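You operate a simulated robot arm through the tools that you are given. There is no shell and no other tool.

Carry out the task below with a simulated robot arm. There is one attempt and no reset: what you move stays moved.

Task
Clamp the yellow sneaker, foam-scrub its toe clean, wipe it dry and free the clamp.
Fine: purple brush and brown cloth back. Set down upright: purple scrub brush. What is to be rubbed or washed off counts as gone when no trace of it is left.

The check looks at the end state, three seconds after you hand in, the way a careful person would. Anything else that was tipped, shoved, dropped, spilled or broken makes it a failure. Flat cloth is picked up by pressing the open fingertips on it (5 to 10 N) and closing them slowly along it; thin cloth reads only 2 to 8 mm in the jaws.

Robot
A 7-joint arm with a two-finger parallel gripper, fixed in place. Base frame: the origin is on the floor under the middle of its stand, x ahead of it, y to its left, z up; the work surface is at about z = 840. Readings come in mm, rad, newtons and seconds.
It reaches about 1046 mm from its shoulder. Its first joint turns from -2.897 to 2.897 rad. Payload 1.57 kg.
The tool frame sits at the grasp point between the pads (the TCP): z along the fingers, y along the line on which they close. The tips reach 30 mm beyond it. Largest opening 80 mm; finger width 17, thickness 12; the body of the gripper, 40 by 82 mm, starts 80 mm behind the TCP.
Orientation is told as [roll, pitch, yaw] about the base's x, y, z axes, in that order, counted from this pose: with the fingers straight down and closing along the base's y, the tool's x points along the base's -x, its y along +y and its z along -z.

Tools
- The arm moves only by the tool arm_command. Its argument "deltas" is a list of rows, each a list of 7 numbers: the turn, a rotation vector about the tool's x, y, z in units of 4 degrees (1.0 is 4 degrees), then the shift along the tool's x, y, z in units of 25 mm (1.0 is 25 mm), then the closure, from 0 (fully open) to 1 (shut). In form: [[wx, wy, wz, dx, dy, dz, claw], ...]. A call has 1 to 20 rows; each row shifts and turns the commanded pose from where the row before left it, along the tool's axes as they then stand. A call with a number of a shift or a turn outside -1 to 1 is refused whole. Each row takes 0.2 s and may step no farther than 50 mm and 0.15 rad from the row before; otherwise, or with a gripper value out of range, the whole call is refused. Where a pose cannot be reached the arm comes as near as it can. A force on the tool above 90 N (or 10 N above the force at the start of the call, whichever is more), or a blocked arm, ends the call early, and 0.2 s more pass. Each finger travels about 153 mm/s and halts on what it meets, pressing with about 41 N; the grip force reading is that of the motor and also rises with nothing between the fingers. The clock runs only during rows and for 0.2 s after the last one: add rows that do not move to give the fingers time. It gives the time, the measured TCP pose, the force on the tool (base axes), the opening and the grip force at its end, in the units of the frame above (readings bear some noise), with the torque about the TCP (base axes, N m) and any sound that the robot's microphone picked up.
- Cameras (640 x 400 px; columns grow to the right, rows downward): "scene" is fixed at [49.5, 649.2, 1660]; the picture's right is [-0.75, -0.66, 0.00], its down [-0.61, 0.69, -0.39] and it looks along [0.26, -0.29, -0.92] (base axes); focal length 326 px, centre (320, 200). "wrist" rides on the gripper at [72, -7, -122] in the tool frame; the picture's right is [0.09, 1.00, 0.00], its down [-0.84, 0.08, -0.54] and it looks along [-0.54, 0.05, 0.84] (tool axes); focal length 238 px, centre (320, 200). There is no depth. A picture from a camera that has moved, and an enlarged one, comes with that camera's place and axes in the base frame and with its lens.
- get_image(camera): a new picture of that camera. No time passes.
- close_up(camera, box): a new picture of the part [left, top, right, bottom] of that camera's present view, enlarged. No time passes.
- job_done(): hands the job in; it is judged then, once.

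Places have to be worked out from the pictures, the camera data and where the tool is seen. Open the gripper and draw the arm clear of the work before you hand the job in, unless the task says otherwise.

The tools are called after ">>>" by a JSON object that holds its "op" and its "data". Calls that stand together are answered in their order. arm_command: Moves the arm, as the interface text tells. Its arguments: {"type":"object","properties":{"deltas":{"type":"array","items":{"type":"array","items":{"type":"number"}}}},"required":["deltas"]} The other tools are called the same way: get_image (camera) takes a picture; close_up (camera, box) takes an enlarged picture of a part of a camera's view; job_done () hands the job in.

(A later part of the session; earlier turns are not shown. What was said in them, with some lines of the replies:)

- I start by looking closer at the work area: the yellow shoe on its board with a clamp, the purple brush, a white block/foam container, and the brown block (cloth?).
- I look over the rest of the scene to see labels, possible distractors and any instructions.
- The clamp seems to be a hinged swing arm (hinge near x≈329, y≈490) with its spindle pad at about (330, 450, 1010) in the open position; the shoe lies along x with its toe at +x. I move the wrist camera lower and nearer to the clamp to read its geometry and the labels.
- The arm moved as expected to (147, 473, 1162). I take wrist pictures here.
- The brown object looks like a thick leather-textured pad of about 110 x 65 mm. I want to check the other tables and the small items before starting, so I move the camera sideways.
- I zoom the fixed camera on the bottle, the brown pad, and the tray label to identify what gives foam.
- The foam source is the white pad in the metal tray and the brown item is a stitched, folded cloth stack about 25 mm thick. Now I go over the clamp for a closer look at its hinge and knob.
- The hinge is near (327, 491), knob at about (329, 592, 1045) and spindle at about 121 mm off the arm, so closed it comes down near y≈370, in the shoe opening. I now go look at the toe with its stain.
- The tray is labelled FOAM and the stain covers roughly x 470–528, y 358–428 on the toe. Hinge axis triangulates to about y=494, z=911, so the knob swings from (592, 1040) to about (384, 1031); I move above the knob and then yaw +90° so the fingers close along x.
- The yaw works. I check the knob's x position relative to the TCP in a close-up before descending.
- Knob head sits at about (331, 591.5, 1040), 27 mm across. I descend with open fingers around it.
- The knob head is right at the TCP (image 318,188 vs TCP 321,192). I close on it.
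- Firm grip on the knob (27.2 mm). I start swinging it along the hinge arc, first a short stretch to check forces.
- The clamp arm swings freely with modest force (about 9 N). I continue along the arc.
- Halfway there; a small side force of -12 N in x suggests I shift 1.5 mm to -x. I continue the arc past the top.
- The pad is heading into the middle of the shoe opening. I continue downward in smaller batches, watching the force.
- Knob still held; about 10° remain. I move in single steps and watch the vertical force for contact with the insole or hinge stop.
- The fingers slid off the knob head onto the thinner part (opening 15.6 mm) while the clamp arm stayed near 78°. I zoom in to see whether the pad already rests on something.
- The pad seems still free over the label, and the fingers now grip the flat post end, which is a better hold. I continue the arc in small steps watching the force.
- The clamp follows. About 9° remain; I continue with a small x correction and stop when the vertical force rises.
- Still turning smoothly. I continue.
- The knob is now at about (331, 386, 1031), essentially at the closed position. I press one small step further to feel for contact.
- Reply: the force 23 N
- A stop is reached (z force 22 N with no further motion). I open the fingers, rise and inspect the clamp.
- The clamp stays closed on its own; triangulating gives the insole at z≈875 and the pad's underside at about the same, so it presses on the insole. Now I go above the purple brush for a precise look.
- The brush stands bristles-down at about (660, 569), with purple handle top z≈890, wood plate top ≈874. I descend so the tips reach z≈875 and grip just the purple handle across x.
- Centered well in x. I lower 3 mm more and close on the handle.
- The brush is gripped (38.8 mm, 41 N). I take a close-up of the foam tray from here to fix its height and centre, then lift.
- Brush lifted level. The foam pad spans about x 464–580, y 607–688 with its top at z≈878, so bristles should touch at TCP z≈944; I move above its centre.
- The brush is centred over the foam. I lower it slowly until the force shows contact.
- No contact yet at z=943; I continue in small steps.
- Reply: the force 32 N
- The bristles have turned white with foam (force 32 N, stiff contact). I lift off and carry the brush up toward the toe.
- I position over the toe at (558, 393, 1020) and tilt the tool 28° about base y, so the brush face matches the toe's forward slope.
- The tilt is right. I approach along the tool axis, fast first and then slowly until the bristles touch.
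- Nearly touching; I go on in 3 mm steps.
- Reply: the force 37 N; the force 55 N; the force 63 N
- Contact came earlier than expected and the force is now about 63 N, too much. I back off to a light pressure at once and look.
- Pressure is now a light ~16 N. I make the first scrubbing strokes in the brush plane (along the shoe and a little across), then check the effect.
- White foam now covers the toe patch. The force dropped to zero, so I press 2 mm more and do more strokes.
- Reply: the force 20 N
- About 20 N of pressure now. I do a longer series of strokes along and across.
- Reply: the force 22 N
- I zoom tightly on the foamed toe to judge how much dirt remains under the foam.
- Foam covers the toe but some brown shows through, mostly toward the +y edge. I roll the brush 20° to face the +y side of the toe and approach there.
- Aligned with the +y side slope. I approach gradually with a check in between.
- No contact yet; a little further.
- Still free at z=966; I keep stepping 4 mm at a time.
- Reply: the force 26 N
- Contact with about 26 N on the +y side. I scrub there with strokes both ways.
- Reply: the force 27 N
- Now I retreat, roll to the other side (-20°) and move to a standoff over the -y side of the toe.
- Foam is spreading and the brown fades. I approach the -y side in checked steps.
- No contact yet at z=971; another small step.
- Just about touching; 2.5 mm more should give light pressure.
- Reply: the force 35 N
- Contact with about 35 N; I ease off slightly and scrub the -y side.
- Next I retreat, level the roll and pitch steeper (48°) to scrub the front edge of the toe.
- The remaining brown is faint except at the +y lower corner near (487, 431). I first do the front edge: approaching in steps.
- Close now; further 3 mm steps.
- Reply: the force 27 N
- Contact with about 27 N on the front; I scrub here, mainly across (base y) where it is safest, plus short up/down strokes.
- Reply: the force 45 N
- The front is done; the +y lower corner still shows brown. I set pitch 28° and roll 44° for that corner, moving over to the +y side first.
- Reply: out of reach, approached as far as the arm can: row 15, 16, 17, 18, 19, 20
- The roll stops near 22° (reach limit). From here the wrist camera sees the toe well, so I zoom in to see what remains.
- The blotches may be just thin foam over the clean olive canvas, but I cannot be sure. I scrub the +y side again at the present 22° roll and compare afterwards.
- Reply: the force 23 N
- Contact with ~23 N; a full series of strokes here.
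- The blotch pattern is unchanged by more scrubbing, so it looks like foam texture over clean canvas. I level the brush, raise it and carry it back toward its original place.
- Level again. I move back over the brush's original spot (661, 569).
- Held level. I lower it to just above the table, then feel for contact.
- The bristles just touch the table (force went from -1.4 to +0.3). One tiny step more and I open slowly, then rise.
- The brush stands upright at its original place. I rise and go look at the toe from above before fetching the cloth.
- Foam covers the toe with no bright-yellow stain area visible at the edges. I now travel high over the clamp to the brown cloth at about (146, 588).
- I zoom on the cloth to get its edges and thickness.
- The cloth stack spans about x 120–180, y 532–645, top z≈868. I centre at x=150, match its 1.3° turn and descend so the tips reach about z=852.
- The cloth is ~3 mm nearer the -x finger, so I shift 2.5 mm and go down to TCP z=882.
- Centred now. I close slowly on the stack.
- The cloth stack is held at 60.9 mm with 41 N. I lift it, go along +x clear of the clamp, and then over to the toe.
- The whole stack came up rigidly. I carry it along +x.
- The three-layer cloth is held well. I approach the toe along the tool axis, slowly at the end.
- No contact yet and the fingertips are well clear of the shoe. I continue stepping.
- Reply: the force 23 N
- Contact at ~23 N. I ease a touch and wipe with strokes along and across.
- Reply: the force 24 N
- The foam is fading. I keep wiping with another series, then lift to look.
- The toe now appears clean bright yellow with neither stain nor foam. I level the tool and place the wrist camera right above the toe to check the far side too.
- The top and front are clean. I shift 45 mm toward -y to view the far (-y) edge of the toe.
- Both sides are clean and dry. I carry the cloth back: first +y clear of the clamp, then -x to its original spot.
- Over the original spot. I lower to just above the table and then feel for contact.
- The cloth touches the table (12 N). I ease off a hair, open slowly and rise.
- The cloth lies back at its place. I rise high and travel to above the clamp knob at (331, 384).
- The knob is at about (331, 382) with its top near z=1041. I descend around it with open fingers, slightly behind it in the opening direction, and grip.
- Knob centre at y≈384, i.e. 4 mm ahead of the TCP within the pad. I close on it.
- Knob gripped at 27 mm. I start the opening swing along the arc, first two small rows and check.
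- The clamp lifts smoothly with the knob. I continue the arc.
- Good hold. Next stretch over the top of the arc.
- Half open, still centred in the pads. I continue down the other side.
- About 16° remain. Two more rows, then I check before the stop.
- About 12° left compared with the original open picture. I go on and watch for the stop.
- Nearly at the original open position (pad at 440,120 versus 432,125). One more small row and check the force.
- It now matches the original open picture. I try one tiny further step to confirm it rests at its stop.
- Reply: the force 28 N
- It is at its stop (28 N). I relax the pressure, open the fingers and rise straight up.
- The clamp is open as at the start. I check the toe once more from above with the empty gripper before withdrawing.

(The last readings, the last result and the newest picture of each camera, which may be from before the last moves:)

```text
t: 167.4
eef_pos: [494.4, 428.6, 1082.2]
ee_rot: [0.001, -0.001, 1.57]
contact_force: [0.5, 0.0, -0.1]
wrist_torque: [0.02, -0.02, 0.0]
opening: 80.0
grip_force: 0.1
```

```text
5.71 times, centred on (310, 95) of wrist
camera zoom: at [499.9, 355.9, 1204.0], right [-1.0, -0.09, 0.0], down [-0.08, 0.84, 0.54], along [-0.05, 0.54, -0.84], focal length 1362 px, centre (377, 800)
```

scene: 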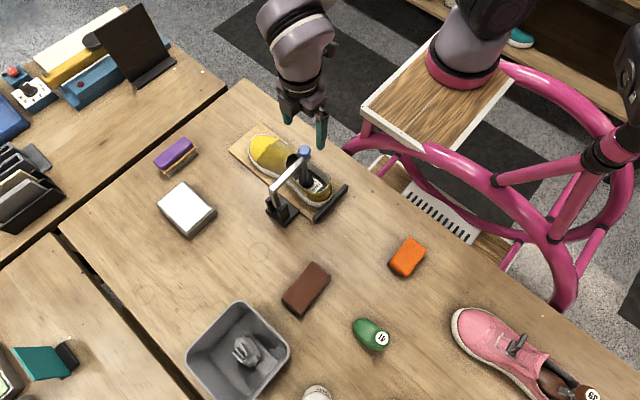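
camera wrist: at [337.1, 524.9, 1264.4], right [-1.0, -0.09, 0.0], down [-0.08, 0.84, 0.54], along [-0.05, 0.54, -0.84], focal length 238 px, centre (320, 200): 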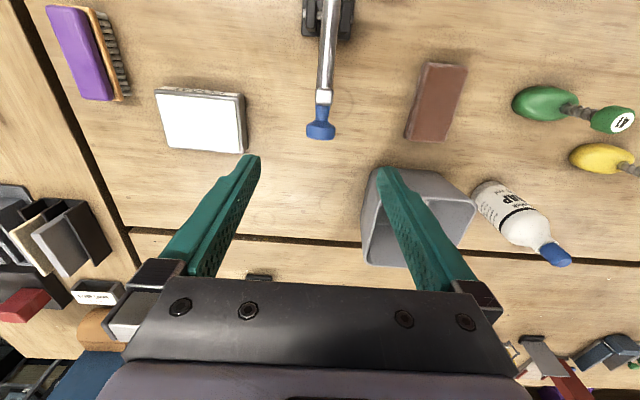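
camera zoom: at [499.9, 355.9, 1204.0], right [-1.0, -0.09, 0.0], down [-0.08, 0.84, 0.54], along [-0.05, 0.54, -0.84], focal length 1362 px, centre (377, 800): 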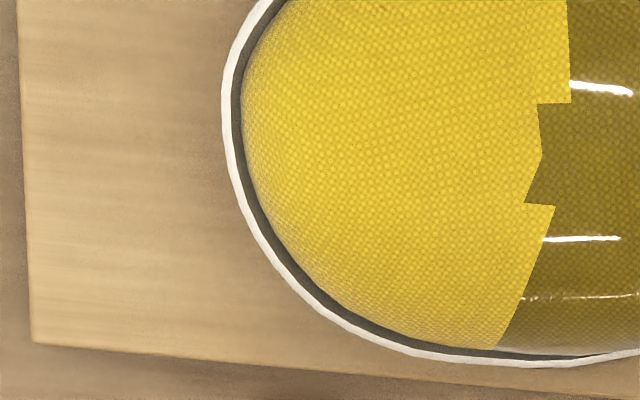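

The toe is spotless. I withdraw the arm up and back to the starting area.

>>> {"op": "arm_command", "data": {"deltas": [[0, 0, 0, 0, 0, -1, 0], [0, 0, 0, 0, 0, -1, 0], [0, 0, 0, 0, 0, -1, 0], [0, 0, 0, 0, 0, -1, 0], [0, 0, 0, 0, 0, -1, 0], [0, 0, 0, 0, 0, -1, 0], [0, 0, 0, 0, 0, -1, 0], [0, 0, 0, 0, 0, -0.7, 0], [0, 0, 0, 0.18, 0.95, 0, 0], [0, 0, 0, 0.18, 0.95, 0, 0], [0, 0, 0, 0.18, 0.95, 0, 0], [0, 0, 0, 0.18, 0.95, 0, 0], [0, 0, 0, 0.18, 0.95, 0, 0], [0, 0, 0, 0.18, 0.95, 0, 0], [0, 0, 0, 0.18, 0.95, 0, 0], [0, 0, 0, 0.18, 0.95, 0, 0], [0, 0, 0, 0.18, 0.95, 0, 0], [0, 0, 0, 0.18, 0.95, 0, 0], [0, 0, 0, 0.18, 0.95, 0, 0], [0, 0, 0, 0.18, 0.95, 0, 0]]}}

>>> {"op": "get_image", "data": {"camera": "scene"}}

>>> {"op": "close_up", "data": {"camera": "scene", "box": [240, 125, 300, 175]}}

>>> {"op": "close_up", "data": {"camera": "scene", "box": [220, 120, 360, 240]}}

>>> {"op": "close_up", "data": {"camera": "scene", "box": [140, 130, 230, 250]}}

>>> {"op": "close_up", "data": {"camera": "scene", "box": [170, 220, 450, 400]}}

```text
t: 171.6
eef_pos: [209.3, 373.1, 1274.2]
ee_rot: [0.0, 0.001, 1.57]
contact_force: [-0.8, 0.1, -0.5]
wrist_torque: [0.04, 0.02, 0.0]
opening: 80.0
grip_force: 0.1
```

```text
taken
```

scene: 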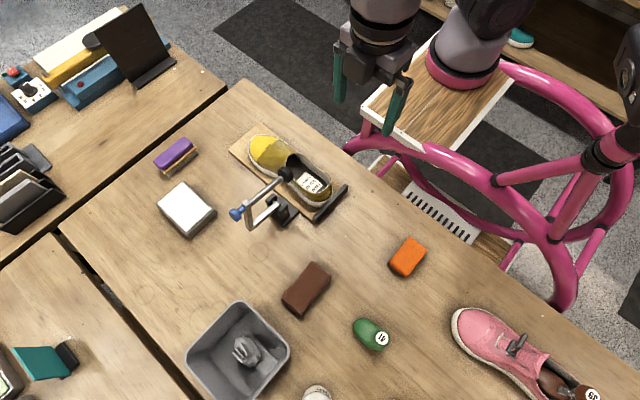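

```text
8.00 times, centred on (270, 150) of scene
camera zoom: at [49.5, 649.2, 1660.0], right [-0.75, -0.66, 0.0], down [-0.61, 0.69, -0.39], along [0.26, -0.29, -0.92], focal length 2609 px, centre (720, 600)
```

zoom: 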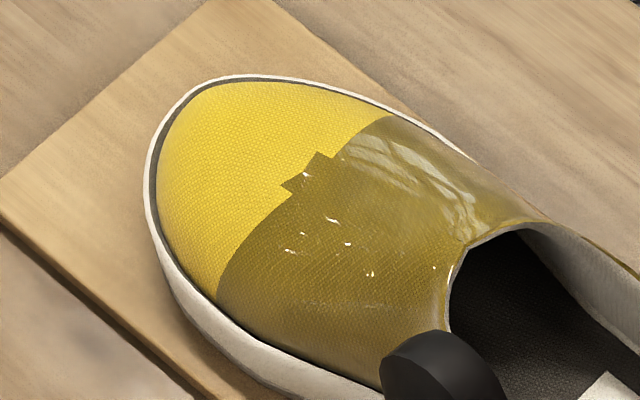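

```text
3.33 times, centred on (290, 180) of scene
camera zoom: at [49.5, 649.2, 1660.0], right [-0.75, -0.66, 0.0], down [-0.61, 0.69, -0.39], along [0.26, -0.29, -0.92], focal length 1087 px, centre (420, 267)
```

zoom: 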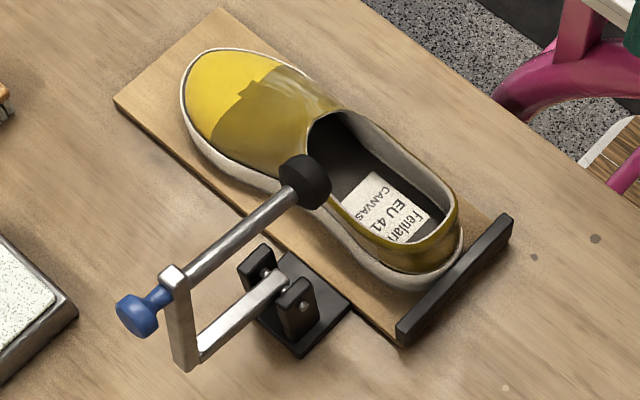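

```text
3.33 times, centred on (185, 190) of scene
camera zoom: at [49.5, 649.2, 1660.0], right [-0.75, -0.66, 0.0], down [-0.61, 0.69, -0.39], along [0.26, -0.29, -0.92], focal length 1087 px, centre (770, 233)
```

zoom: 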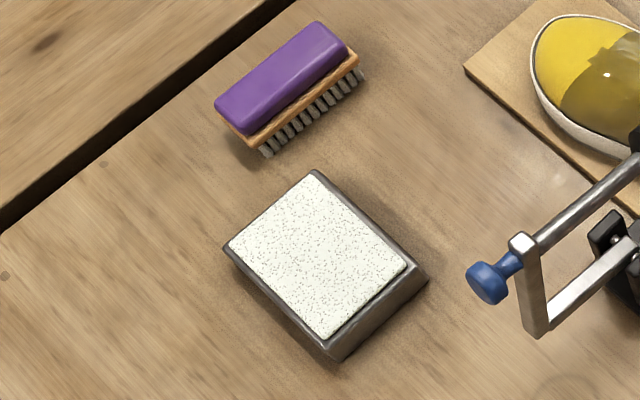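

```text
2.22 times, centred on (310, 310) of scene
camera zoom: at [49.5, 649.2, 1660.0], right [-0.75, -0.66, 0.0], down [-0.61, 0.69, -0.39], along [0.26, -0.29, -0.92], focal length 725 px, centre (342, -44)
```

zoom: 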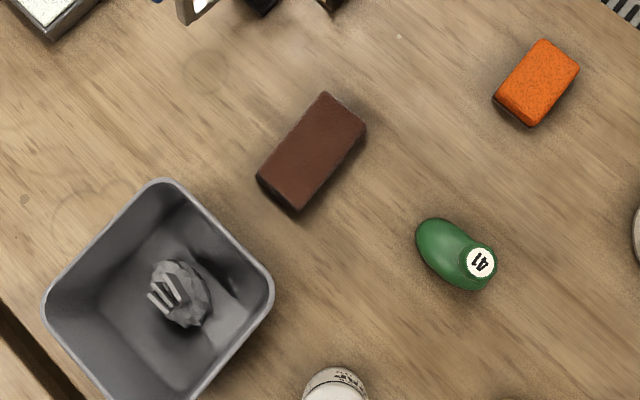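

Everything matches the starting layout: clamp open, toe clean and dry, purple brush upright at its place, brown cloth back, tray and other items untouched, gripper open and arm clear. I hand the job in.

>>> {"op": "job_done", "data": {}}

```text
The job is handed in.
```

I handed the job in. In the last pictures the yellow sneaker's toe is clean, with no stain or foam left, and the clamp is swung open again to its stop. I haven't seen the check's result.

- **Brush and cloth:** the purple brush stands upright where it was, and the brown cloth is back in its place. The brush bristles still look whitish from the foam.
- **Sneaker position:** it sits about 1 to 2 mm off its starting spot after the scrubbing. It still lies on its board against the heel stop.
- **Force on the toe:** at first contact the brush pressed with about 63 N for a moment. I eased off at once, and the pictures show no mark on the shoe.
- **Clamping:** I swung the clamp closed and its pad rested on the insole; I didn't turn the blue knob to tighten it further. I released the clamp after the toe had been wiped.

The foam tray and the other items on the table look unmoved, the gripper is open, and the arm is back near its start position.
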